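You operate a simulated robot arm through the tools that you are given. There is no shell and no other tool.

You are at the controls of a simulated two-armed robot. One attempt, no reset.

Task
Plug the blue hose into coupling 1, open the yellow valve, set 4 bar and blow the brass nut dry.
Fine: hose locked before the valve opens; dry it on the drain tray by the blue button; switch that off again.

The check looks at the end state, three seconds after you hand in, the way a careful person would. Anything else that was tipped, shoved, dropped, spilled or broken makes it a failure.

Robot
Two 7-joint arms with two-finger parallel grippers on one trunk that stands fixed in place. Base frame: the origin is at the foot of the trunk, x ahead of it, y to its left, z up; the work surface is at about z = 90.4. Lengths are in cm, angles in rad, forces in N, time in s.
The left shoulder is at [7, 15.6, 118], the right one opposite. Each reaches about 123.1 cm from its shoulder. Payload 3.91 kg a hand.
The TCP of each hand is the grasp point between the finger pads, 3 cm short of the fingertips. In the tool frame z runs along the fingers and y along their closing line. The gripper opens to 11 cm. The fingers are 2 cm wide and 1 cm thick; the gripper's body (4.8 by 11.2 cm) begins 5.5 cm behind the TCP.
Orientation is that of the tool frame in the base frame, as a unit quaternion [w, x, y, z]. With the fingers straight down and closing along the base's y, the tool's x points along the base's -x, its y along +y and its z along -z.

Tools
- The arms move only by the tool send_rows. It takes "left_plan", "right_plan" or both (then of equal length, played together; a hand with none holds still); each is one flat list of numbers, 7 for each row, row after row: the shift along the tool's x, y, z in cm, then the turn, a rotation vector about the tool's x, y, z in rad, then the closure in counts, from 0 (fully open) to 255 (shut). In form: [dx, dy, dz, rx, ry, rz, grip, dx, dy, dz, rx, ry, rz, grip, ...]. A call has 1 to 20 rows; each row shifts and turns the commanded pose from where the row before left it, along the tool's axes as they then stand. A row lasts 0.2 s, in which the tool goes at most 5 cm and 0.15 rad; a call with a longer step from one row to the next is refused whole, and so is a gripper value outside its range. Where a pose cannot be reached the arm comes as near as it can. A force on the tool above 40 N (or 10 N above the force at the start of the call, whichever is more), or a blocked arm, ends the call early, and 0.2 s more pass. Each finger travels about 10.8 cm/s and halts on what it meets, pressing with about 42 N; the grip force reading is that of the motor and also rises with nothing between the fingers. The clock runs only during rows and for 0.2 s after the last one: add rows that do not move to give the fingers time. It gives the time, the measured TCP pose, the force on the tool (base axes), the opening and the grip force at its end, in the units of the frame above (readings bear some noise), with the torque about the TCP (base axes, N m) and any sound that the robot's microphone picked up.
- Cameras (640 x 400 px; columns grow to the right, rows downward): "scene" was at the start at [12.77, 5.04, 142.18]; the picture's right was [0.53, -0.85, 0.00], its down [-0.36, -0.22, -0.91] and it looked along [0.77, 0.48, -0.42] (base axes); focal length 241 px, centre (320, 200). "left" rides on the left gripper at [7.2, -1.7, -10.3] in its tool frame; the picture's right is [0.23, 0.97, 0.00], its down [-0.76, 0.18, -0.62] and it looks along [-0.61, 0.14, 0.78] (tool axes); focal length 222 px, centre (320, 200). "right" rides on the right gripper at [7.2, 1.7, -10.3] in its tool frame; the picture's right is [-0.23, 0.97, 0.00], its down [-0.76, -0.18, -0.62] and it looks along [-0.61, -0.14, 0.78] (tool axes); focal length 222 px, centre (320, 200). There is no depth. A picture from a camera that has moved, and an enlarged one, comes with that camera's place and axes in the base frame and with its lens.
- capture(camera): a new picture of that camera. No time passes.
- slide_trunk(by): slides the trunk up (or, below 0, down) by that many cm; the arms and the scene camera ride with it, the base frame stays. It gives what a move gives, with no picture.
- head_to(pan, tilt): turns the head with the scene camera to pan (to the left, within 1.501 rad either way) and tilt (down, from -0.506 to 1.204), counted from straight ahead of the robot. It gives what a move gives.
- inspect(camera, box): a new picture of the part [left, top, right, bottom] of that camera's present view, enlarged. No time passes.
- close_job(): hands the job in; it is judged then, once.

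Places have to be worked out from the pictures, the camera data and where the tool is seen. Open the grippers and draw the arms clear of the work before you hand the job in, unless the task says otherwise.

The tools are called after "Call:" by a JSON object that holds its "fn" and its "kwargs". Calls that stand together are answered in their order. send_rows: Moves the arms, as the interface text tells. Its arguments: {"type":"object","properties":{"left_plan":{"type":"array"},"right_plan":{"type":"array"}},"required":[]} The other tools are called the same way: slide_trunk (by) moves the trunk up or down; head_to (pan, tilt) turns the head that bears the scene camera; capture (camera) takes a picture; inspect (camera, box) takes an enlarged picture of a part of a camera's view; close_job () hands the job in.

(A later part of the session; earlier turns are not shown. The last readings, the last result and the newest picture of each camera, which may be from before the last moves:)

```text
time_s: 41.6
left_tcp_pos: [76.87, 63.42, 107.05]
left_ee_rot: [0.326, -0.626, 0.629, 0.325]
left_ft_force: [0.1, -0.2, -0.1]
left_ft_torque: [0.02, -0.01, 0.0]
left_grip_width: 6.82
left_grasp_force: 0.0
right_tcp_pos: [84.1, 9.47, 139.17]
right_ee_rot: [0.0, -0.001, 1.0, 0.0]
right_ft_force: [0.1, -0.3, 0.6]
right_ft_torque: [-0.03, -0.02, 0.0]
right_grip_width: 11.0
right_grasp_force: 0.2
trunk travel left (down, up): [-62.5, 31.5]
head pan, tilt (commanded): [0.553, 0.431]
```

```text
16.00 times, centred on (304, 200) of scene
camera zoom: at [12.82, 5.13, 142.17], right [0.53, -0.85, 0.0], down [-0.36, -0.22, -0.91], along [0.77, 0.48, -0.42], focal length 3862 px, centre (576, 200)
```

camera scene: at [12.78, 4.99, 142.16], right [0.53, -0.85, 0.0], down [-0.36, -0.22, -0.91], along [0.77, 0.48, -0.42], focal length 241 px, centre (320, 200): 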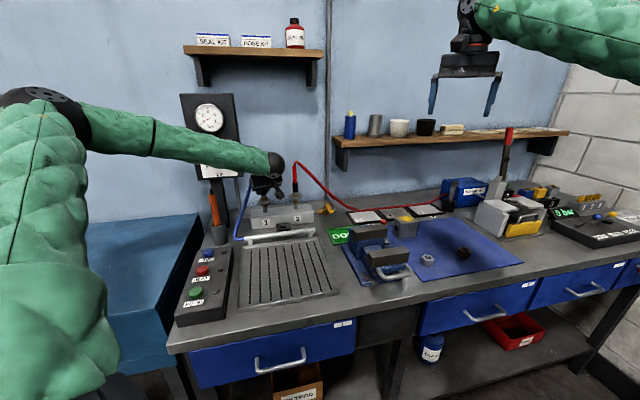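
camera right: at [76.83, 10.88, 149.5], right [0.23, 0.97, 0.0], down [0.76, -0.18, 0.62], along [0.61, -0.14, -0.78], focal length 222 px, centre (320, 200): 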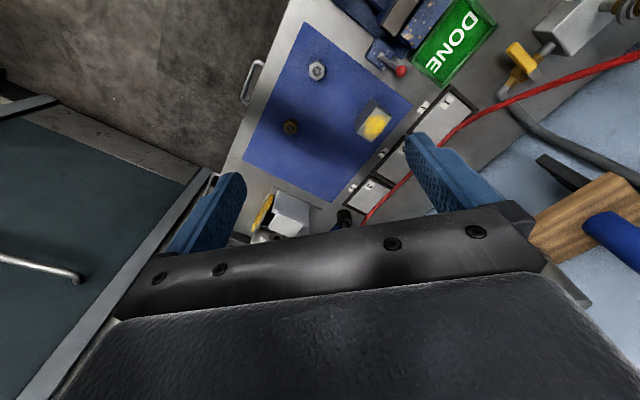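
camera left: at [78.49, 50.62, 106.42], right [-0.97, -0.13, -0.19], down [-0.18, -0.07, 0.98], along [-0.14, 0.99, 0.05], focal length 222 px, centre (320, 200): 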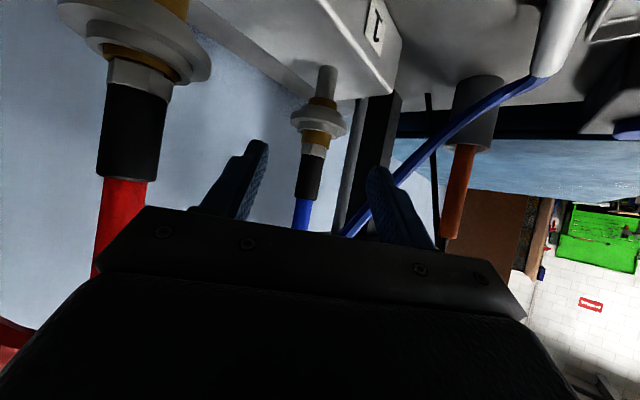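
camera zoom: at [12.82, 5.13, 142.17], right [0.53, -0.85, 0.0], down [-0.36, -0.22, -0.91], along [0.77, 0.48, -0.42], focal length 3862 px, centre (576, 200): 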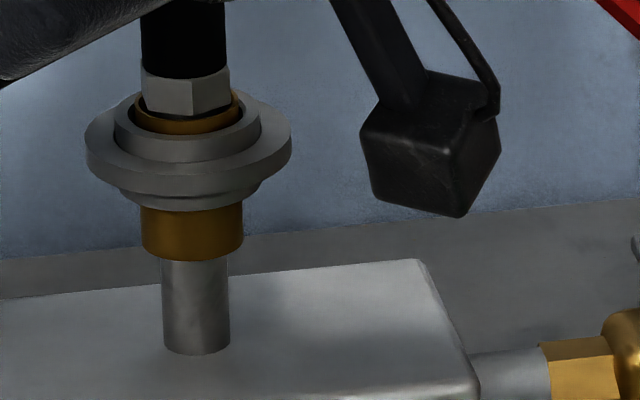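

Coupling 1 now looks the same as the locked coupling 2. Before touching the valve I'll check the lock with a gentle tug: move the fingers around the sleeve at z≈105.8.

Call:
{"fn": "send_rows", "kwargs": {"left_plan": [0, 0, 0, 0, 0, 0, 160, -0.9, -0.033, 1.83, 0, 0, 0, 160, -0.9, -0.033, 1.83, 0, 0, 0, 160, -0.9, -0.033, 1.83, 0, 0, 0, 160, -0.9, -0.033, 1.85, 0, 0, 0, 160, 0, 0, 0, 0, 0, 0, 160]}}

Call:
{"fn": "inspect", "kwargs": {"camera": "left", "box": [220, 60, 420, 210]}}

```text
time_s: 43.0
left_tcp_pos: [77.09, 71.48, 105.79]
left_ee_rot: [0.326, -0.626, 0.629, 0.325]
left_ft_force: [-0.1, -0.5, -0.3]
left_ft_torque: [0.04, -0.01, 0.01]
left_grip_width: 4.1
left_grasp_force: 0.0
right_tcp_pos: [84.06, 9.12, 139.19]
right_ee_rot: [0.0, 0.0, 1.0, 0.0]
right_ft_force: [0.5, -1.1, -0.2]
right_ft_torque: [-0.01, -0.01, 0.02]
right_grip_width: 11.02
right_grasp_force: 0.0
trunk travel left (down, up): [-62.5, 31.5]
head pan, tilt (commanded): [0.553, 0.431]
```

```text
2.67 times, centred on (320, 135) of left
camera zoom: at [78.63, 58.96, 105.88], right [-0.97, -0.13, -0.19], down [-0.18, -0.07, 0.98], along [-0.14, 0.99, 0.05], focal length 592 px, centre (320, 373)
```

zoom: 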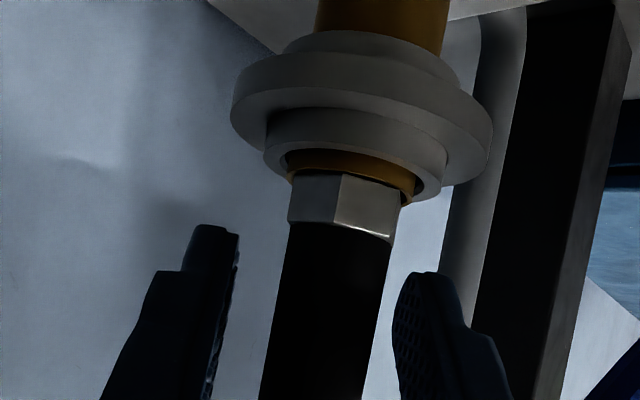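

The sleeve is between the fingers. I'll close and pull up about 0.25 cm to see whether the plug resists.

Call:
{"fn": "send_rows", "kwargs": {"left_plan": [0, 0, 0, 0, 0, 0, 255, 0, 0, 0, 0, 0, 0, 255, -0.082, 0, -0.057, 0, 0, 0, 255, -0.082, 0, -0.057, 0, 0, 0, 255, 0, 0, 0, 0, 0, 0, 255]}}

Call:
{"fn": "inspect", "kwargs": {"camera": "left", "box": [220, 60, 420, 210]}}

```text
time_s: 44.2
left_tcp_pos: [77.04, 71.54, 105.79]
left_ee_rot: [0.325, -0.627, 0.629, 0.325]
left_ft_force: [-8.9, -3.8, -16.8]
left_ft_torque: [-0.24, 0.4, -0.03]
left_grip_width: 2.05
left_grasp_force: 42.1
right_tcp_pos: [84.23, 9.44, 139.08]
right_ee_rot: [-0.001, -0.002, 1.0, 0.0]
right_ft_force: [-0.6, -0.1, -0.1]
right_ft_torque: [0.03, 0.0, 0.02]
right_grip_width: 10.99
right_grasp_force: 0.2
trunk travel left (down, up): [-62.5, 31.5]
head pan, tilt (commanded): [0.553, 0.431]
```

```text
2.67 times, centred on (320, 135) of left
camera zoom: at [78.65, 59.02, 105.91], right [-0.97, -0.13, -0.18], down [-0.18, -0.07, 0.98], along [-0.14, 0.99, 0.04], focal length 592 px, centre (320, 373)
```

zoom: 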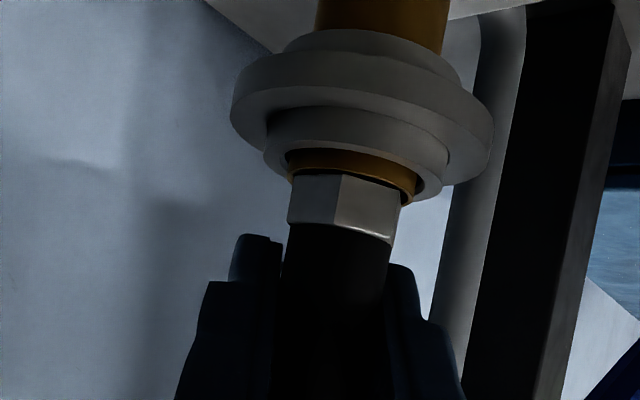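

The plug resists a 17 N pull without moving, so the hose is locked. I'll undo the pull, open the fingers and retreat, then look at the yellow valve.

Call:
{"fn": "send_rows", "kwargs": {"left_plan": [0.082, 0, 0.057, 0, 0, 0, 255, 0.06, 0, 0.04, 0, 0, 0, 255, 0, 0, 0, 0, 0, 0, 160, 0, 0, 0, 0, 0, 0, 160, 0, 0, -2, 0, 0, 0, 160, 0, 0, -2.5, 0, 0, 0, 160, 0, 0, -2.5, 0, 0, 0, 160, 0, 0, -2.5, 0, 0, 0, 160, 0, 0, -2.5, 0, 0, 0, 160, 0, 0, -2.5, 0, 0, 0, 160, 0, 0, 0, 0, 0, 0, 160]}}

Call:
{"fn": "capture", "kwargs": {"camera": "left"}}

Call:
{"fn": "inspect", "kwargs": {"camera": "scene", "box": [230, 160, 350, 235]}}

```text
time_s: 46.6
left_tcp_pos: [77.3, 59.42, 114.37]
left_ee_rot: [0.326, -0.626, 0.629, 0.324]
left_ft_force: [0.2, 0.6, -0.2]
left_ft_torque: [-0.02, 0.0, 0.01]
left_grip_width: 4.09
left_grasp_force: 0.1
right_tcp_pos: [84.06, 9.37, 139.2]
right_ee_rot: [0.0, -0.001, 1.0, 0.001]
right_ft_force: [0.6, -0.6, 0.1]
right_ft_torque: [-0.01, -0.01, -0.02]
right_grip_width: 11.01
right_grasp_force: 0.0
trunk travel left (down, up): [-62.5, 31.5]
head pan, tilt (commanded): [0.553, 0.431]
```

```text
taken
camera left: at [78.82, 47.02, 114.44], right [-0.97, -0.13, -0.19], down [-0.18, -0.07, 0.98], along [-0.14, 0.99, 0.05], focal length 222 px, centre (320, 200)
```

left: 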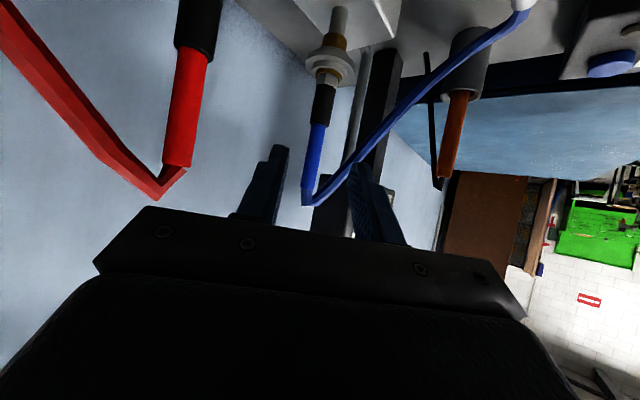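

```text
5.33 times, centred on (290, 198) of scene
camera zoom: at [12.82, 5.12, 142.17], right [0.53, -0.85, 0.0], down [-0.36, -0.22, -0.91], along [0.77, 0.48, -0.42], focal length 1288 px, centre (480, 213)
```

zoom: 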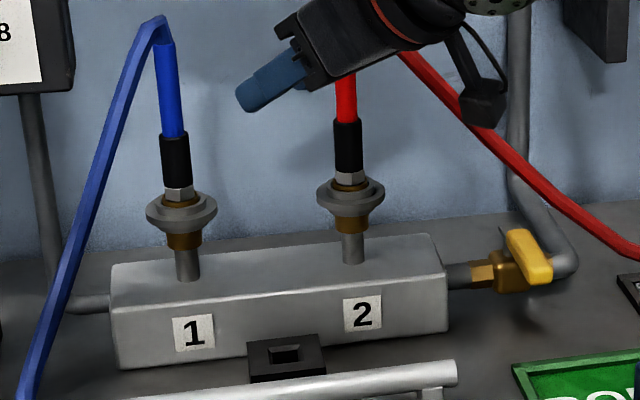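

The plug is locked with the hose hanging free. For the valve I'll back the left hand off, turn it to face straight into the bench at 40° down with closed fingers, and stop in front of the valve to look at the handle.

Call:
{"fn": "send_rows", "kwargs": {"left_plan": [1.202, 0, -4.04, 0, 0, 0, 160, 1.202, 0, -4.04, 0, 0, 0, 160, 1.202, 0, -4.04, 0, 0, 0, 160, 0, 0, 0, 0.1111, 0, 0.0778, 160, 0, 0, 0, 0.1111, 0, 0.0778, 160, 0, 0, 0, 0.1111, 0, 0.0778, 160, 0, 0, 0, 0.1111, 0, 0.0778, 200, 0, 0, 0, 0.1111, 0, 0.0778, 255, 0, 0, 0, 0.1111, 0, 0.0778, 255, 0, 0, 0, 0, 0.087, 0, 255, 0, 0, 0, 0, 0, 0, 255]}}

Call:
{"fn": "capture", "kwargs": {"camera": "left"}}

```text
time_s: 49.0
left_tcp_pos: [76.94, 47.58, 118.41]
left_ee_rot: [0.394, -0.331, 0.844, 0.152]
left_ft_force: [0.3, 0.4, -0.5]
left_ft_torque: [-0.01, 0.0, -0.02]
left_grip_width: 0.0
left_grasp_force: 38.0
right_tcp_pos: [84.01, 9.25, 139.27]
right_ee_rot: [0.0, -0.002, 1.0, 0.0]
right_ft_force: [0.3, 0.9, 0.1]
right_ft_torque: [0.0, 0.02, 0.0]
right_grip_width: 10.99
right_grasp_force: 0.0
trunk travel left (down, up): [-62.5, 31.5]
head pan, tilt (commanded): [0.553, 0.431]
```

```text
taken
camera left: at [68.99, 37.9, 119.49], right [-0.77, 0.61, -0.18], down [-0.11, 0.14, 0.98], along [0.63, 0.78, -0.04], focal length 222 px, centre (320, 200)
```

left: 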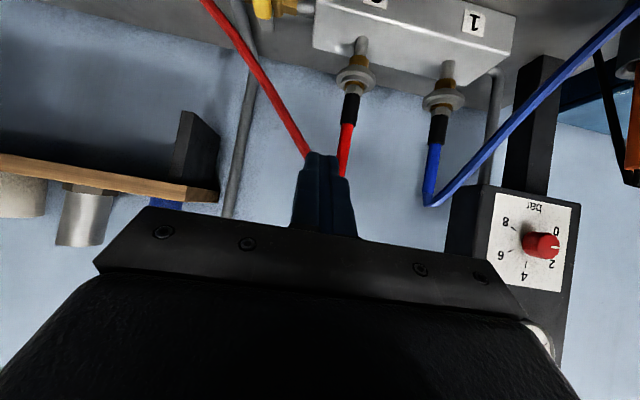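

Orientation is good. I'll move down to the viewing position in front of the valve.

Call:
{"fn": "send_rows", "kwargs": {"left_plan": [2.79, -2.175, 1.498, 0, 0, 0, 255, 2.79, -2.175, 1.498, 0, 0, 0, 255, 2.79, -2.175, 1.498, 0, 0, 0, 255, 2.79, -2.175, 1.498, 0, 0, 0, 255, 0, 0, 0, 0, 0, 0, 255]}}

Call:
{"fn": "capture", "kwargs": {"camera": "left"}}

Call:
{"fn": "inspect", "kwargs": {"camera": "scene", "box": [290, 170, 370, 220]}}

```text
time_s: 50.2
left_tcp_pos: [81.04, 39.39, 105.98]
left_ee_rot: [0.394, -0.332, 0.843, 0.153]
left_ft_force: [-0.3, -0.2, 0.0]
left_ft_torque: [-0.03, 0.0, -0.02]
left_grip_width: 0.03
left_grasp_force: 37.8
right_tcp_pos: [83.93, 9.4, 139.4]
right_ee_rot: [-0.001, -0.001, 1.0, 0.0]
right_ft_force: [-0.3, 0.5, -0.2]
right_ft_torque: [0.01, -0.04, -0.01]
right_grip_width: 10.98
right_grasp_force: 0.1
trunk travel left (down, up): [-62.5, 31.5]
head pan, tilt (commanded): [0.553, 0.431]
```

```text
taken
camera left: at [73.0, 29.68, 107.17], right [-0.77, 0.61, -0.18], down [-0.11, 0.14, 0.98], along [0.63, 0.78, -0.04], focal length 222 px, centre (320, 200)
```

left: 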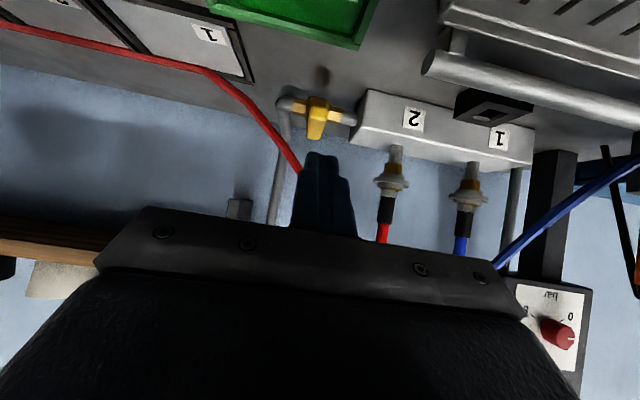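

```text
8.00 times, centred on (330, 195) of scene
camera zoom: at [12.65, 5.1, 142.2], right [0.53, -0.85, 0.0], down [-0.36, -0.22, -0.91], along [0.77, 0.48, -0.42], focal length 1931 px, centre (240, 240)
```

zoom: 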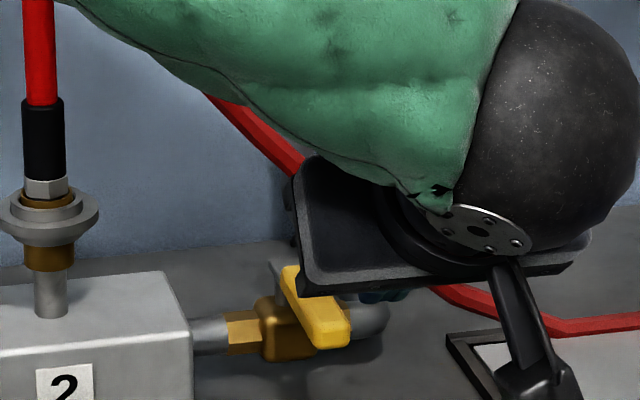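

Call:
{"fn": "inspect", "kwargs": {"camera": "left", "box": [260, 70, 380, 170]}}

Call:
{"fn": "inspect", "kwargs": {"camera": "left", "box": [160, 30, 320, 180]}}

```text
4.00 times, centred on (320, 120) of left
camera zoom: at [73.0, 29.68, 107.17], right [-0.77, 0.61, -0.18], down [-0.11, 0.14, 0.98], along [0.63, 0.78, -0.04], focal length 888 px, centre (320, 520)
```

zoom: 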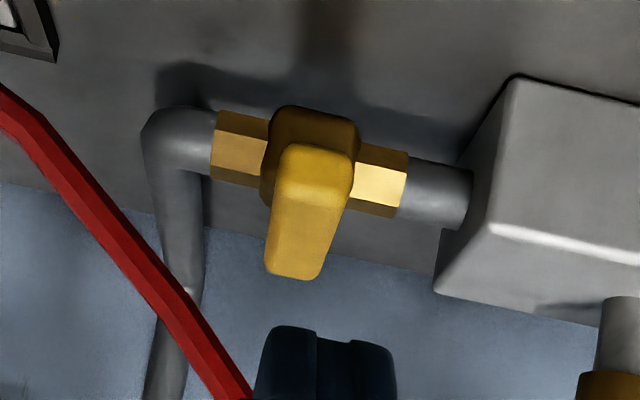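

```text
2.67 times, centred on (240, 105) of left
camera zoom: at [73.0, 29.68, 107.17], right [-0.77, 0.61, -0.18], down [-0.11, 0.14, 0.98], along [0.63, 0.78, -0.04], focal length 592 px, centre (533, 453)
```

zoom: 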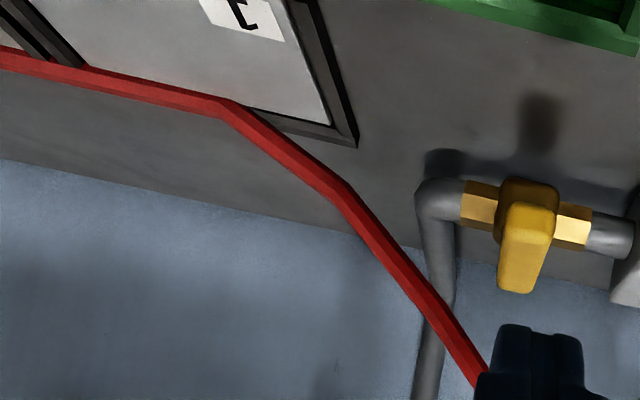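

The handle runs from its pivot at about (94.4, 52.1) to its tip at (89.1, 46.7), z≈96–97.6, perpendicular to the pipe (closed). I'll bring the closed fingers to the left side of the handle, first above it, and check the clearance.

Call:
{"fn": "send_rows", "kwargs": {"left_plan": [-1.603, 0.903, 2.987, 0, 0, 0, 255, -1.603, 0.903, 2.987, 0, 0, 0, 255, -1.603, 0.903, 2.987, 0, 0, 0, 255, 0, 0, 0, 0, 0, 0, 255]}}

Call:
{"fn": "capture", "kwargs": {"camera": "left"}}

Call:
{"fn": "inspect", "kwargs": {"camera": "scene", "box": [290, 170, 370, 220]}}

Call:
{"fn": "inspect", "kwargs": {"camera": "right", "box": [480, 0, 640, 100]}}

```text
time_s: 51.2
left_tcp_pos: [86.3, 48.35, 103.95]
left_ee_rot: [0.393, -0.333, 0.843, 0.154]
left_ft_force: [0.1, 1.0, 0.2]
left_ft_torque: [0.0, -0.03, -0.04]
left_grip_width: 0.0
left_grasp_force: 36.9
right_tcp_pos: [84.03, 9.28, 139.27]
right_ee_rot: [0.0, 0.0, 1.0, 0.0]
right_ft_force: [0.0, 0.3, -0.9]
right_ft_torque: [0.03, -0.03, 0.02]
right_grip_width: 11.0
right_grasp_force: 0.1
trunk travel left (down, up): [-62.5, 31.5]
head pan, tilt (commanded): [0.553, 0.431]
```

```text
taken
camera left: at [78.34, 38.63, 105.06], right [-0.77, 0.61, -0.18], down [-0.11, 0.14, 0.98], along [0.63, 0.78, -0.04], focal length 222 px, centre (320, 200)
```

left: 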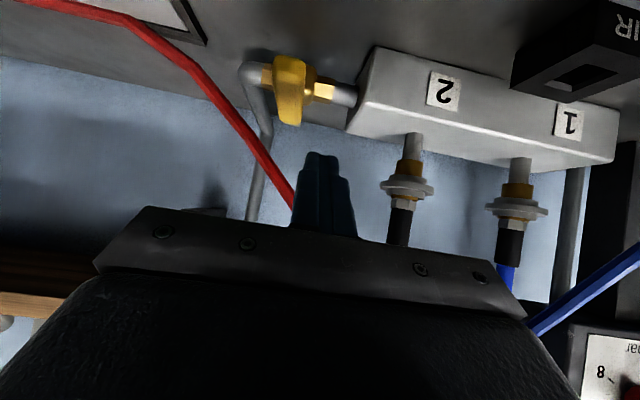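

```text
8.00 times, centred on (330, 195) of scene
camera zoom: at [12.76, 5.0, 142.19], right [0.53, -0.85, 0.0], down [-0.36, -0.22, -0.91], along [0.77, 0.48, -0.42], focal length 1931 px, centre (240, 240)
```

zoom: 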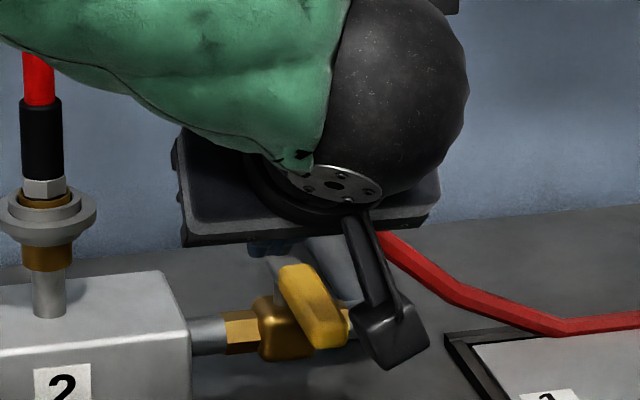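

```text
4.00 times, centred on (560, 50) of right
camera zoom: at [76.84, 10.92, 149.49], right [0.23, 0.97, 0.0], down [0.76, -0.18, 0.62], along [0.61, -0.14, -0.78], focal length 888 px, centre (-640, 800)
```

zoom: 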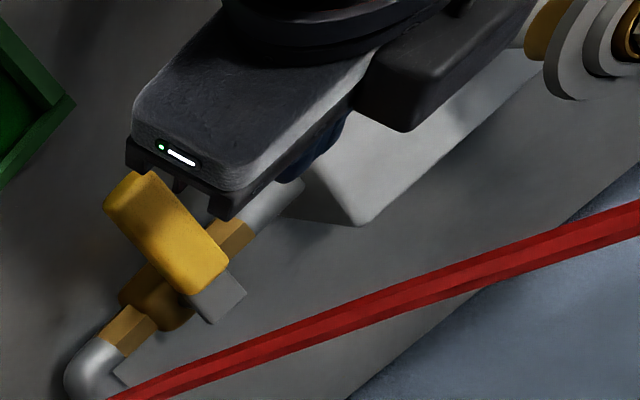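

The fingers are left of the handle with about 0.6 cm of clearance once lowered. I'll descend to handle height.

Call:
{"fn": "send_rows", "kwargs": {"left_plan": [1.48, 0, 1.24, 0, 0, 0, 255, 1.48, 0, 1.24, 0, 0, 0, 255, 1.48, 0, 1.24, 0, 0, 0, 255, 0, 0, 0, 0, 0, 0, 255]}}

Call:
{"fn": "capture", "kwargs": {"camera": "left"}}

Call:
{"fn": "inspect", "kwargs": {"camera": "right", "box": [480, 0, 640, 100]}}

```text
time_s: 52.2
left_tcp_pos: [86.48, 47.99, 98.04]
left_ee_rot: [0.392, -0.333, 0.843, 0.154]
left_ft_force: [0.6, 0.8, 0.4]
left_ft_torque: [0.02, 0.0, -0.05]
left_grip_width: 0.0
left_grasp_force: 38.1
right_tcp_pos: [84.15, 9.32, 139.18]
right_ee_rot: [0.0, 0.0, 1.0, 0.0]
right_ft_force: [0.4, -0.7, 0.6]
right_ft_torque: [0.0, -0.04, 0.01]
right_grip_width: 11.0
right_grasp_force: 0.0
trunk travel left (down, up): [-62.5, 31.5]
head pan, tilt (commanded): [0.553, 0.431]
```

```text
taken
camera left: at [78.36, 38.36, 99.27], right [-0.77, 0.61, -0.18], down [-0.11, 0.14, 0.98], along [0.63, 0.78, -0.04], focal length 222 px, centre (320, 200)
```

left: 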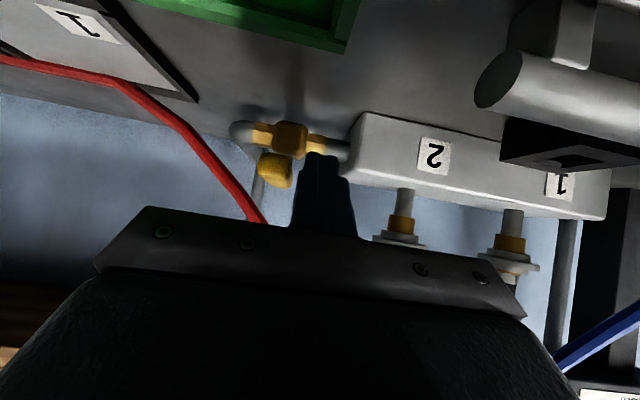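

```text
4.00 times, centred on (560, 50) of right
camera zoom: at [76.85, 10.94, 149.49], right [0.23, 0.97, 0.0], down [0.76, -0.18, 0.62], along [0.61, -0.14, -0.78], focal length 888 px, centre (-640, 800)
```

zoom: 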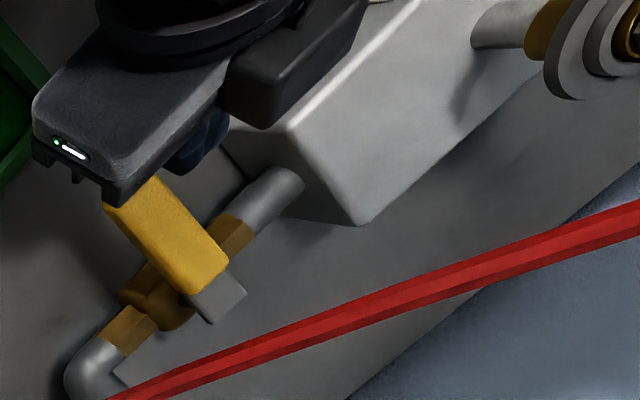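

The fingers are beside the handle at the right height. I'll push it to the right (away from the manifold) in small steps and see whether it turns.

Call:
{"fn": "send_rows", "kwargs": {"left_plan": [0, -0.5, 0, 0, 0, 0, 255, 0, -0.4, 0, 0, 0, 0, 255, 0, -0.4, 0, 0, 0, 0, 255, 0, -0.4, 0, 0, 0, 0, 255, 0, 0, 0, 0, 0, 0, 255]}}

Call:
{"fn": "inspect", "kwargs": {"camera": "left", "box": [220, 90, 380, 210]}}

Call:
{"fn": "inspect", "kwargs": {"camera": "right", "box": [480, 0, 640, 100]}}

```text
time_s: 53.4
left_tcp_pos: [87.81, 46.87, 98.06]
left_ee_rot: [0.392, -0.333, 0.843, 0.154]
left_ft_force: [-0.3, 0.6, -0.6]
left_ft_torque: [0.01, 0.0, 0.03]
left_grip_width: 0.01
left_grasp_force: 37.1
right_tcp_pos: [84.12, 9.35, 139.28]
right_ee_rot: [0.0, 0.0, 1.0, 0.0]
right_ft_force: [-0.2, -0.1, -0.1]
right_ft_torque: [0.0, 0.0, 0.02]
right_grip_width: 11.0
right_grasp_force: 0.0
trunk travel left (down, up): [-62.5, 31.5]
head pan, tilt (commanded): [0.553, 0.431]
```

```text
3.33 times, centred on (300, 150) of left
camera zoom: at [79.65, 37.18, 99.27], right [-0.77, 0.61, -0.18], down [-0.11, 0.14, 0.98], along [0.63, 0.78, -0.04], focal length 740 px, centre (387, 367)
```

zoom: 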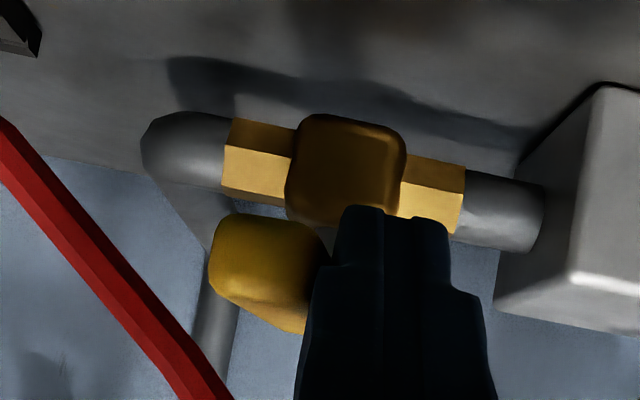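

```text
4.00 times, centred on (560, 50) of right
camera zoom: at [76.88, 10.96, 149.47], right [0.23, 0.97, 0.0], down [0.76, -0.18, 0.62], along [0.61, -0.14, -0.78], focal length 888 px, centre (-640, 800)
```

zoom: 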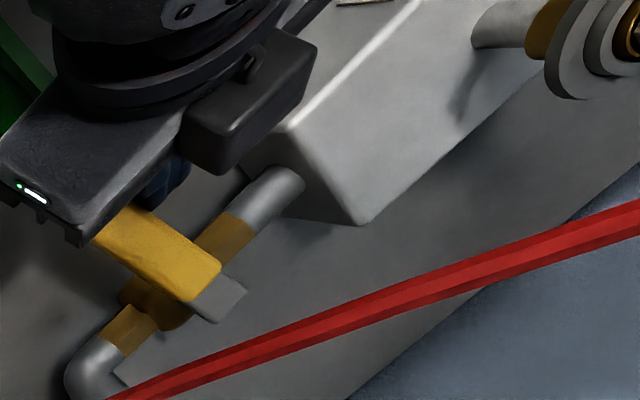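

The handle turns freely to the right (about 15° so far, no force). I'll continue following its arc to about 70°.

Call:
{"fn": "send_rows", "kwargs": {"left_plan": [-0.029, -0.81, 0.034, 0, 0, 0, 255, -0.029, -0.81, 0.034, 0, 0, 0, 255, -0.268, -0.9, 0.319, 0, 0, 0, 255, -0.364, -0.813, 0.434, 0, 0, 0, 255, -0.449, -0.703, 0.536, 0, 0, 0, 255, -0.521, -0.57, 0.621, 0, 0, 0, 255, 0, 0, 0, 0, 0, 0, 255]}}

Call:
{"fn": "inspect", "kwargs": {"camera": "left", "box": [220, 90, 380, 210]}}

Call:
{"fn": "inspect", "kwargs": {"camera": "right", "box": [480, 0, 640, 100]}}

```text
time_s: 55.0
left_tcp_pos: [92.72, 45.47, 98.1]
left_ee_rot: [0.394, -0.333, 0.843, 0.153]
left_ft_force: [-0.6, -0.3, -0.5]
left_ft_torque: [0.0, 0.0, -0.02]
left_grip_width: 0.0
left_grasp_force: 37.0
right_tcp_pos: [84.13, 9.35, 139.19]
right_ee_rot: [0.0, -0.001, 1.0, 0.0]
right_ft_force: [-0.7, -0.3, -0.2]
right_ft_torque: [-0.01, 0.01, 0.03]
right_grip_width: 10.99
right_grasp_force: 0.0
trunk travel left (down, up): [-62.5, 31.5]
head pan, tilt (commanded): [0.553, 0.431]
```

```text
3.33 times, centred on (300, 150) of left
camera zoom: at [84.68, 35.65, 99.25], right [-0.77, 0.61, -0.18], down [-0.11, 0.14, 0.98], along [0.63, 0.78, -0.04], focal length 740 px, centre (387, 367)
```

zoom: 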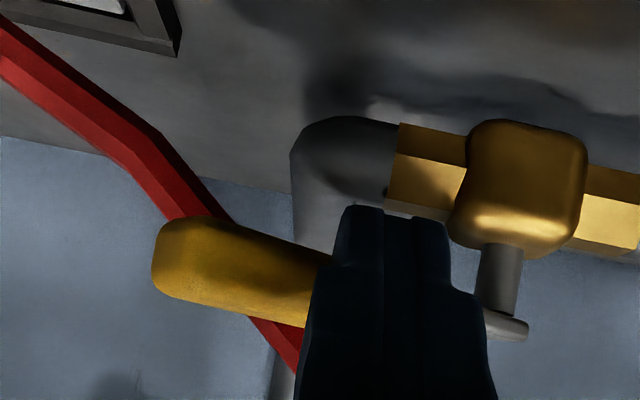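

```text
4.00 times, centred on (560, 50) of right
camera zoom: at [76.88, 10.99, 149.46], right [0.23, 0.97, 0.0], down [0.76, -0.18, 0.62], along [0.61, -0.14, -0.78], focal length 888 px, centre (-640, 800)
```

zoom: 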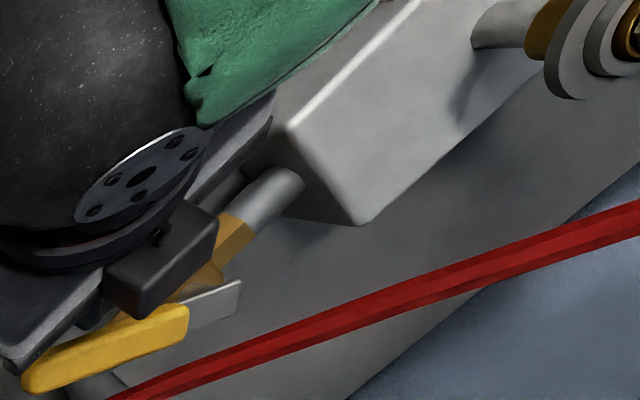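

The handle is at about 75° and still moving freely, clear of the red hose which runs about 2 cm further back. I'll push through to parallel with the pipe.

Call:
{"fn": "send_rows", "kwargs": {"left_plan": [-0.559, -0.55, 0.666, 0, 0, 0, 255, -0.614, -0.26, 0.733, 0, 0, 0, 255, -0.145, -0.03, 0.173, 0, 0, 0, 255, 0, 0, 0, 0, 0, 0, 255]}}

Call:
{"fn": "inspect", "kwargs": {"camera": "left", "box": [220, 90, 380, 210]}}

Call:
{"fn": "inspect", "kwargs": {"camera": "scene", "box": [290, 170, 370, 220]}}

Call:
{"fn": "inspect", "kwargs": {"camera": "scene", "box": [180, 90, 260, 180]}}

```text
time_s: 56.0
left_tcp_pos: [94.89, 46.15, 98.11]
left_ee_rot: [0.393, -0.333, 0.843, 0.155]
left_ft_force: [-0.1, -0.6, 0.4]
left_ft_torque: [-0.01, 0.02, -0.03]
left_grip_width: 0.02
left_grasp_force: 37.4
right_tcp_pos: [84.09, 9.24, 139.16]
right_ee_rot: [0.001, 0.001, 1.0, 0.0]
right_ft_force: [-0.3, -0.1, 0.2]
right_ft_torque: [0.04, -0.02, 0.02]
right_grip_width: 10.99
right_grasp_force: 0.0
trunk travel left (down, up): [-62.5, 31.5]
head pan, tilt (commanded): [0.553, 0.431]
```

```text
3.33 times, centred on (300, 150) of left
camera zoom: at [86.76, 36.45, 99.24], right [-0.77, 0.61, -0.18], down [-0.11, 0.14, 0.98], along [0.63, 0.78, -0.04], focal length 740 px, centre (387, 367)
```

zoom: 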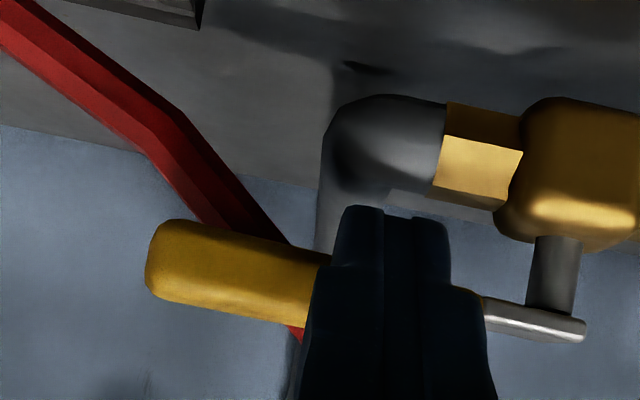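

```text
8.00 times, centred on (330, 195) of scene
camera zoom: at [12.81, 5.02, 142.18], right [0.53, -0.85, 0.0], down [-0.36, -0.22, -0.91], along [0.77, 0.48, -0.42], focal length 1931 px, centre (240, 240)
```

zoom: 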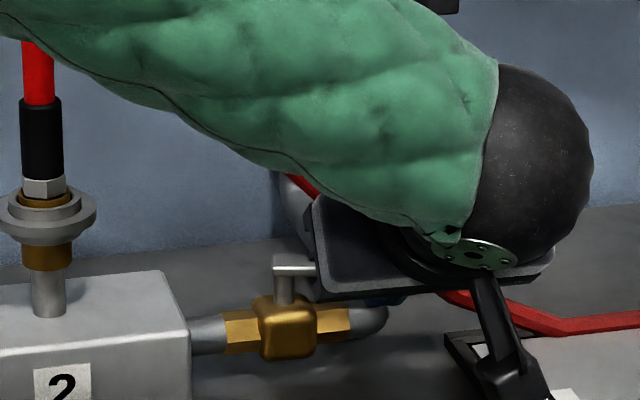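

```text
4.44 times, centred on (220, 135) of scene
camera zoom: at [12.81, 5.02, 142.18], right [0.53, -0.85, 0.0], down [-0.36, -0.22, -0.91], along [0.77, 0.48, -0.42], focal length 1073 px, centre (764, 489)
```

zoom: 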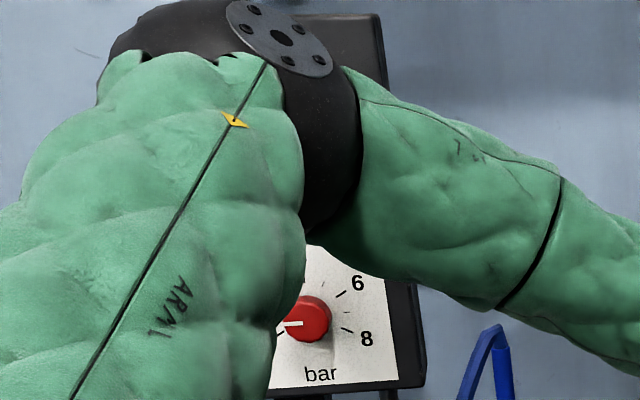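

The handle is nearly parallel to the pipe, with no stop force yet. I'll nudge it a bit further until it meets its stop.

Call:
{"fn": "send_rows", "kwargs": {"left_plan": [-0.128, -0.02, 0.153, 0, 0, 0, 255, -0.128, -0.02, 0.153, 0, 0, 0, 255, -0.128, 0, 0.153, 0, 0, 0, 255, 0, 0, 0, 0, 0, 0, 255]}}

Call:
{"fn": "inspect", "kwargs": {"camera": "left", "box": [220, 90, 380, 210]}}

```text
time_s: 57.0
left_tcp_pos: [95.36, 46.64, 98.07]
left_ee_rot: [0.392, -0.334, 0.843, 0.155]
left_ft_force: [0.1, -0.9, -0.9]
left_ft_torque: [-0.06, 0.02, -0.06]
left_grip_width: 0.01
left_grasp_force: 37.8
right_tcp_pos: [84.09, 9.2, 139.32]
right_ee_rot: [0.0, 0.0, 1.0, 0.0]
right_ft_force: [-0.7, 0.3, -0.8]
right_ft_torque: [0.0, -0.02, -0.01]
right_grip_width: 10.99
right_grasp_force: 0.1
trunk travel left (down, up): [-62.5, 31.5]
head pan, tilt (commanded): [0.553, 0.431]
```

```text
3.33 times, centred on (300, 150) of left
camera zoom: at [87.26, 36.79, 99.19], right [-0.77, 0.61, -0.18], down [-0.11, 0.14, 0.98], along [0.63, 0.78, -0.04], focal length 740 px, centre (387, 367)
```

zoom: 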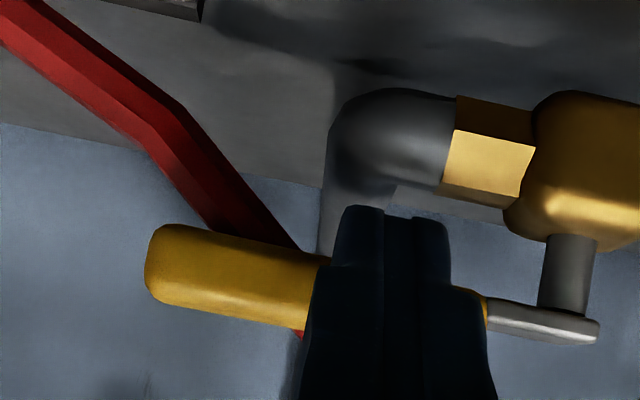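

Still no resistance. I'll check the handle's angle from the right camera and the pressure gauge from the scene view.

Call:
{"fn": "inspect", "kwargs": {"camera": "right", "box": [440, 0, 640, 125]}}

Call:
{"fn": "capture", "kwargs": {"camera": "right"}}

Call:
{"fn": "capture", "kwargs": {"camera": "left"}}

```text
3.20 times, centred on (540, 62) of right
camera zoom: at [76.89, 10.93, 149.47], right [0.23, 0.97, 0.0], down [0.76, -0.18, 0.62], along [0.61, -0.14, -0.78], focal length 711 px, centre (-384, 640)
```

zoom: 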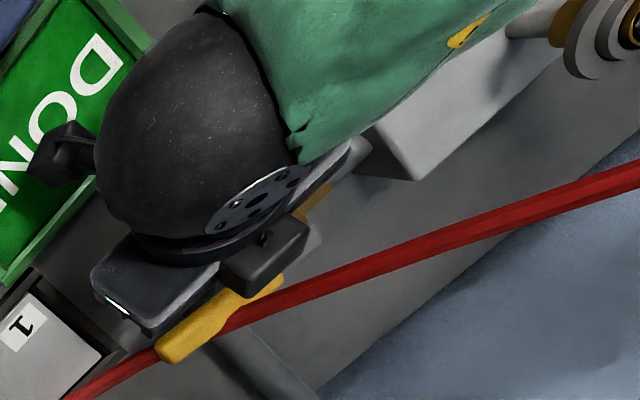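

```text
taken
camera right: at [76.89, 10.93, 149.47], right [0.23, 0.97, 0.0], down [0.76, -0.18, 0.62], along [0.61, -0.14, -0.78], focal length 222 px, centre (320, 200)
```

right: 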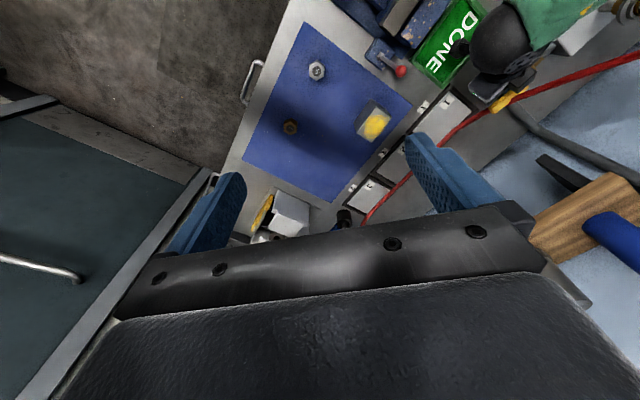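

```text
taken
camera left: at [87.26, 36.79, 99.19], right [-0.77, 0.61, -0.18], down [-0.11, 0.14, 0.98], along [0.63, 0.78, -0.04], focal length 222 px, centre (320, 200)
```

left: 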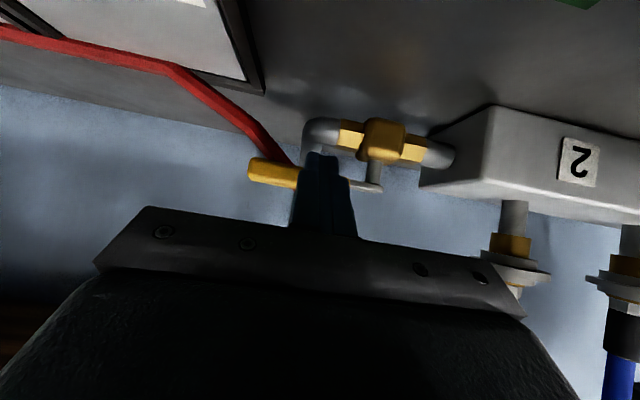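

From the stem position (95.35, 53.06) I work out the handle is at about 80–85°, so about 0.5 cm more push is needed. I'll continue gently.

Call:
{"fn": "send_rows", "kwargs": {"left_plan": [-0.128, 0, 0.153, 0, 0, 0, 255, -0.128, 0, 0.153, 0, 0, 0, 255, -0.128, 0, 0.153, 0, 0, 0, 255, 0, 0, 0, 0, 0, 0, 255]}}

Call:
{"fn": "inspect", "kwargs": {"camera": "left", "box": [220, 90, 380, 210]}}

Call:
{"fn": "inspect", "kwargs": {"camera": "right", "box": [440, 0, 640, 125]}}

```text
time_s: 58.0
left_tcp_pos: [95.67, 46.9, 97.99]
left_ee_rot: [0.392, -0.333, 0.844, 0.154]
left_ft_force: [-0.5, -0.1, -0.5]
left_ft_torque: [-0.01, 0.02, -0.01]
left_grip_width: 0.01
left_grasp_force: 37.4
right_tcp_pos: [84.18, 9.28, 139.25]
right_ee_rot: [0.0, -0.002, 1.0, 0.001]
right_ft_force: [0.3, 0.2, 0.1]
right_ft_torque: [0.04, -0.03, 0.0]
right_grip_width: 10.99
right_grasp_force: 0.2
trunk travel left (down, up): [-62.5, 31.5]
head pan, tilt (commanded): [0.553, 0.431]
```

```text
3.33 times, centred on (300, 150) of left
camera zoom: at [87.69, 37.25, 99.19], right [-0.77, 0.61, -0.18], down [-0.11, 0.14, 0.98], along [0.63, 0.78, -0.04], focal length 740 px, centre (387, 367)
```

zoom: 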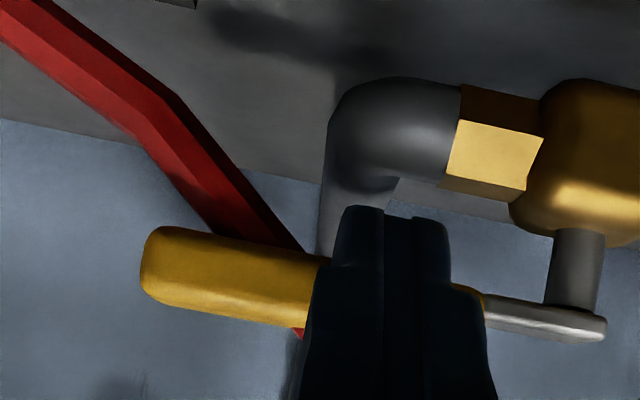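

```text
3.20 times, centred on (540, 62) of right
camera zoom: at [76.89, 10.95, 149.46], right [0.23, 0.97, 0.0], down [0.76, -0.18, 0.62], along [0.61, -0.14, -0.78], focal length 711 px, centre (-384, 640)
```

zoom: 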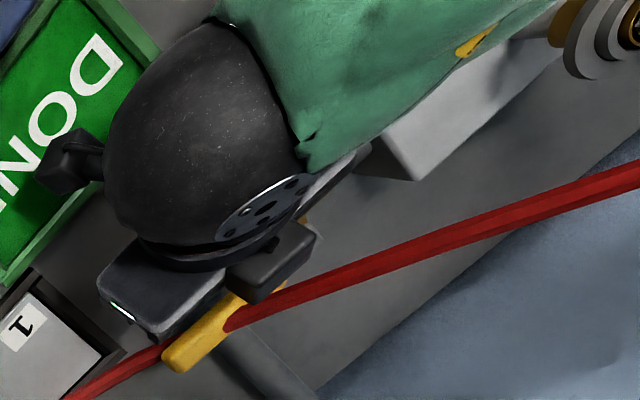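

The handle is within a few degrees of parallel. I'll push a little further to find its stop.

Call:
{"fn": "send_rows", "kwargs": {"left_plan": [-0.096, 0, 0.115, 0, 0, 0, 255, -0.096, 0, 0.115, 0, 0, 0, 255, -0.096, 0, 0.115, 0, 0, 0, 255, 0, 0, 0, 0, 0, 0, 255]}}

Call:
{"fn": "inspect", "kwargs": {"camera": "left", "box": [220, 90, 380, 210]}}

Call:
{"fn": "inspect", "kwargs": {"camera": "right", "box": [440, 0, 640, 125]}}

```text
time_s: 59.0
left_tcp_pos: [95.93, 47.16, 97.98]
left_ee_rot: [0.393, -0.332, 0.844, 0.154]
left_ft_force: [-21.1, -14.3, -7.3]
left_ft_torque: [-0.29, 0.41, 0.13]
left_grip_width: 0.0
left_grasp_force: 37.2
right_tcp_pos: [84.06, 9.22, 139.28]
right_ee_rot: [-0.001, 0.001, 1.0, 0.0]
right_ft_force: [0.0, 0.3, 0.2]
right_ft_torque: [0.0, 0.0, 0.0]
right_grip_width: 10.99
right_grasp_force: 0.0
trunk travel left (down, up): [-62.5, 31.5]
head pan, tilt (commanded): [0.553, 0.431]
```

```text
3.33 times, centred on (300, 150) of left
camera zoom: at [87.85, 37.38, 99.21], right [-0.77, 0.61, -0.17], down [-0.11, 0.14, 0.98], along [0.63, 0.78, -0.04], focal length 740 px, centre (387, 367)
```

zoom: 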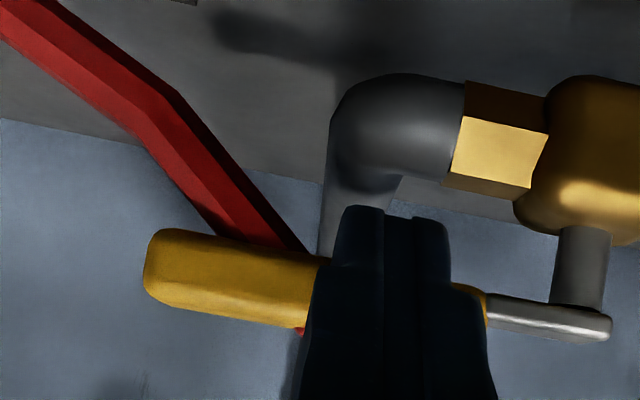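

```text
3.20 times, centred on (540, 62) of right
camera zoom: at [76.75, 10.81, 149.53], right [0.23, 0.97, 0.0], down [0.76, -0.18, 0.62], along [0.61, -0.14, -0.78], focal length 711 px, centre (-384, 640)
```

zoom: 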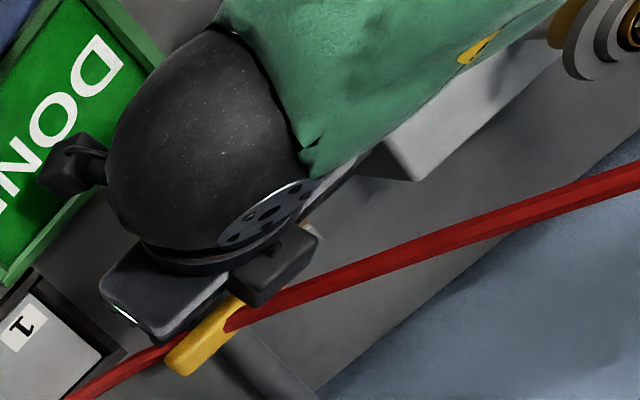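

The handle met its stop (about 26 N) lying along the pipe, so the valve is fully open. I'll back the fingers off, rise clear and move to a station in front of the regulator panel.

Call:
{"fn": "send_rows", "kwargs": {"left_plan": [0.5, 0, -0.6, 0, 0, 0, 255, 1.1, 0, -1.3, 0, 0, 0, 255, 1.2, 0, -1.4, 0, 0, 0, 255, -2.87, 0, -2.41, 0, 0, 0, 255, -2.87, 0, -2.41, 0, 0, 0, 255, -2.87, 0, -2.41, 0, 0, 0, 255, -2.87, 0, -2.41, 0, 0, 0, 255, 0, 0, 0, 0, 0, 0, 255]}}

Call:
{"fn": "inspect", "kwargs": {"camera": "scene", "box": [290, 170, 370, 220]}}

Call:
{"fn": "inspect", "kwargs": {"camera": "scene", "box": [180, 90, 260, 180]}}

```text
time_s: 60.8
left_tcp_pos: [93.19, 44.37, 112.86]
left_ee_rot: [0.392, -0.334, 0.843, 0.155]
left_ft_force: [-0.2, 0.4, 0.5]
left_ft_torque: [-0.02, -0.01, 0.0]
left_grip_width: 0.02
left_grasp_force: 37.4
right_tcp_pos: [84.23, 9.22, 139.12]
right_ee_rot: [-0.001, 0.0, 1.0, 0.0]
right_ft_force: [-0.8, -0.2, -0.1]
right_ft_torque: [-0.01, 0.02, 0.0]
right_grip_width: 11.0
right_grasp_force: 0.0
trunk travel left (down, up): [-62.5, 31.5]
head pan, tilt (commanded): [0.553, 0.431]
```

```text
8.00 times, centred on (330, 195) of scene
camera zoom: at [12.9, 5.07, 142.16], right [0.53, -0.85, 0.0], down [-0.36, -0.22, -0.91], along [0.77, 0.48, -0.42], focal length 1931 px, centre (240, 240)
```

zoom: 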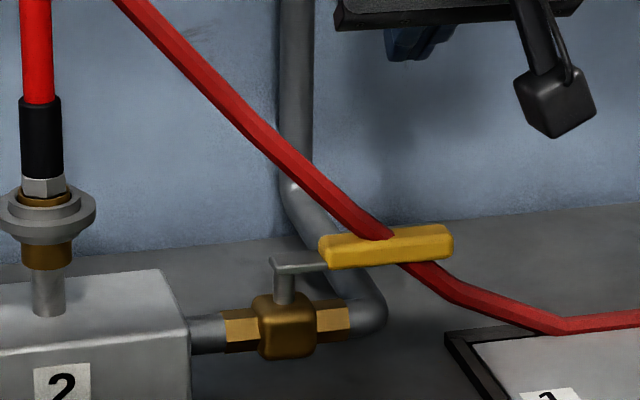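

```text
4.44 times, centred on (220, 135) of scene
camera zoom: at [12.9, 5.07, 142.16], right [0.53, -0.85, 0.0], down [-0.36, -0.22, -0.91], along [0.77, 0.48, -0.42], focal length 1073 px, centre (764, 489)
```

zoom: 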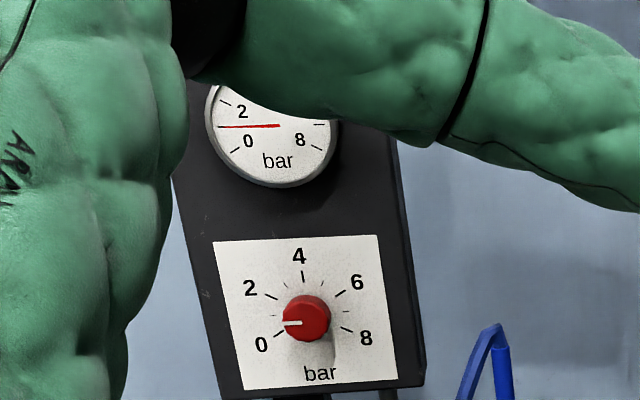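

The valve is open and the gauge now reads about 1 bar, matching the knob pointer. I'll move the left hand to a station in front of the regulator panel.

Call:
{"fn": "send_rows", "kwargs": {"left_plan": [0.215, 4.079, -1.835, 0, 0, 0, 255, 0.215, 4.079, -1.835, 0, 0, 0, 255, 0.215, 4.079, -1.835, 0, 0, 0, 255, 0.215, 4.079, -1.835, 0, 0, 0, 255, 0.215, 4.079, -1.835, 0, 0, 0, 255, 0.215, 4.079, -1.835, 0, 0, 0, 255, 0.215, 4.079, -1.835, 0, 0, 0, 255, 0.215, 4.079, -1.835, 0, 0, 0, 255, 0.215, 4.079, -1.835, 0, 0, 0, 255, 0.215, 4.079, -1.835, 0, 0, 0, 255, 0.215, 4.079, -1.835, 0, 0, 0, 255, 0, 0, 0, 0, 0, 0, 255]}}

Call:
{"fn": "capture", "kwargs": {"camera": "left"}}

Call:
{"fn": "capture", "kwargs": {"camera": "scene"}}

```text
time_s: 63.4
left_tcp_pos: [49.58, 65.46, 124.33]
left_ee_rot: [0.394, -0.333, 0.843, 0.154]
left_ft_force: [0.3, 0.3, -0.6]
left_ft_torque: [0.02, 0.0, 0.01]
left_grip_width: 0.0
left_grasp_force: 38.0
right_tcp_pos: [83.88, 9.32, 139.37]
right_ee_rot: [0.0, -0.001, 1.0, 0.0]
right_ft_force: [0.0, -0.6, -0.3]
right_ft_torque: [0.02, 0.0, 0.0]
right_grip_width: 11.02
right_grasp_force: 0.1
trunk travel left (down, up): [-62.5, 31.5]
head pan, tilt (commanded): [0.553, 0.431]
```

```text
taken
camera left: at [41.5, 55.77, 125.45], right [-0.77, 0.61, -0.18], down [-0.12, 0.14, 0.98], along [0.63, 0.78, -0.04], focal length 222 px, centre (320, 200)
```

left: 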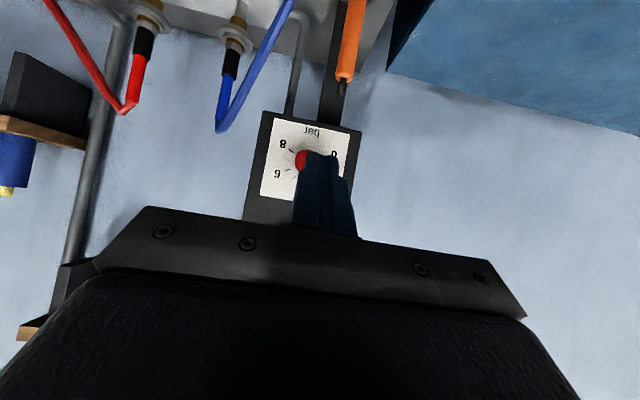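

```text
taken
camera scene: at [12.65, 4.97, 142.19], right [0.53, -0.85, 0.0], down [-0.36, -0.22, -0.91], along [0.77, 0.48, -0.42], focal length 241 px, centre (320, 200)
```

scene: 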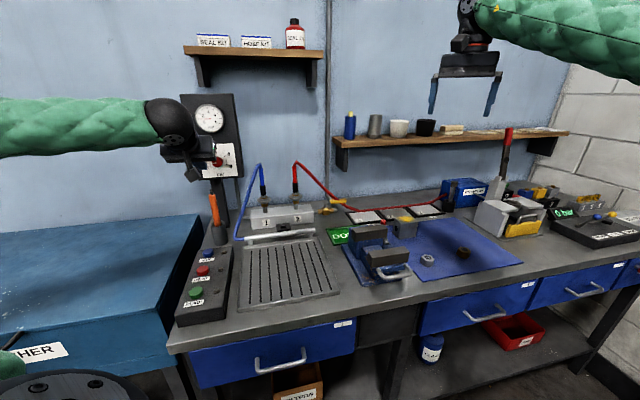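

The hand is in front of the panel. I'll bring the fingers horizontal and roll the hand by −2.2 rad, so the camera housing stays on the right side, away from the screwdriver, during the later clockwise turn.

Call:
{"fn": "send_rows", "kwargs": {"left_plan": [0, 0, 0, 0, -0.1396, 0, 200, 0, 0, 0, 0, -0.1396, 0, 150, 0, 0, 0, 0, -0.1396, 0, 130, 0, 0, 0, 0, -0.1396, 0, 130, 0, 0, 0, 0, -0.1396, 0, 130, 0, 0, 0, 0, 0, -0.147, 130, 0, 0, 0, 0, 0, -0.147, 130, 0, 0, 0, 0, 0, -0.147, 130, 0, 0, 0, 0, 0, -0.147, 130, 0, 0, 0, 0, 0, -0.147, 130, 0, 0, 0, 0, 0, -0.147, 130, 0, 0, 0, 0, 0, -0.147, 130, 0, 0, 0, 0, 0, -0.147, 130, 0, 0, 0, 0, 0, -0.147, 130, 0, 0, 0, 0, 0, -0.147, 130, 0, 0, 0, 0, 0, -0.147, 130, 0, 0, 0, 0, 0, -0.147, 130, 0, 0, 0, 0, 0, -0.147, 130, 0, 0, 0, 0, 0, -0.147, 130, 0, 0, 0, 0, 0, -0.147, 130]}}

Call:
{"fn": "capture", "kwargs": {"camera": "left"}}

Call:
{"fn": "capture", "kwargs": {"camera": "scene"}}

```text
time_s: 67.5
left_tcp_pos: [45.71, 65.59, 99.1]
left_ee_rot: [-0.502, 0.795, -0.269, 0.21]
left_ft_force: [9.9, 5.0, 28.6]
left_ft_torque: [0.6, -0.55, -0.14]
left_grip_width: 3.91
left_grasp_force: 0.1
right_tcp_pos: [84.03, 9.06, 139.32]
right_ee_rot: [0.0, 0.0, 1.0, 0.0]
right_ft_force: [-0.4, -0.5, -0.1]
right_ft_torque: [0.0, -0.03, 0.02]
right_grip_width: 11.02
right_grasp_force: 0.0
trunk travel left (down, up): [-62.5, 31.5]
head pan, tilt (commanded): [0.553, 0.431]
heard: click
stopped in row 20 (left hand): the force on the tool passed its limit at 44 N (the readings are from after the stop); the commanded pose is now the measured one
```

```text
taken
camera left: at [45.44, 54.52, 105.42], right [-0.04, -0.49, -0.87], down [-1.0, 0.0, 0.04], along [-0.03, 0.87, -0.49], focal length 222 px, centre (320, 200)
```

left: 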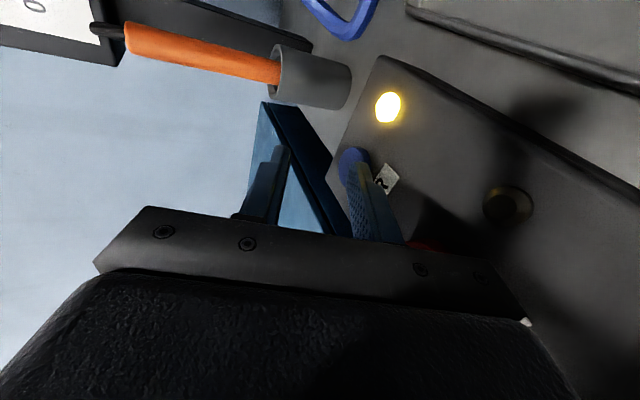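

```text
taken
camera scene: at [12.71, 4.93, 142.25], right [0.53, -0.85, 0.0], down [-0.36, -0.22, -0.91], along [0.77, 0.48, -0.42], focal length 241 px, centre (320, 200)
```

scene: 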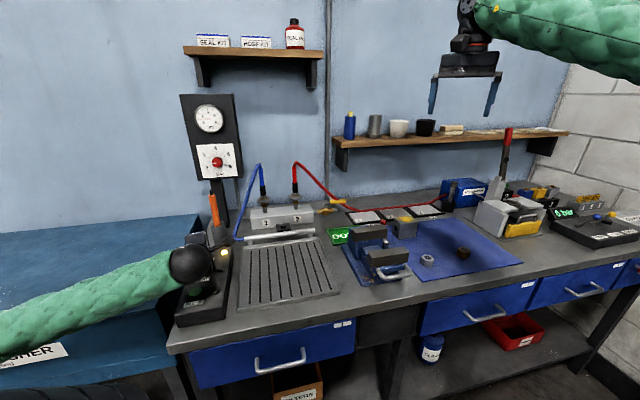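

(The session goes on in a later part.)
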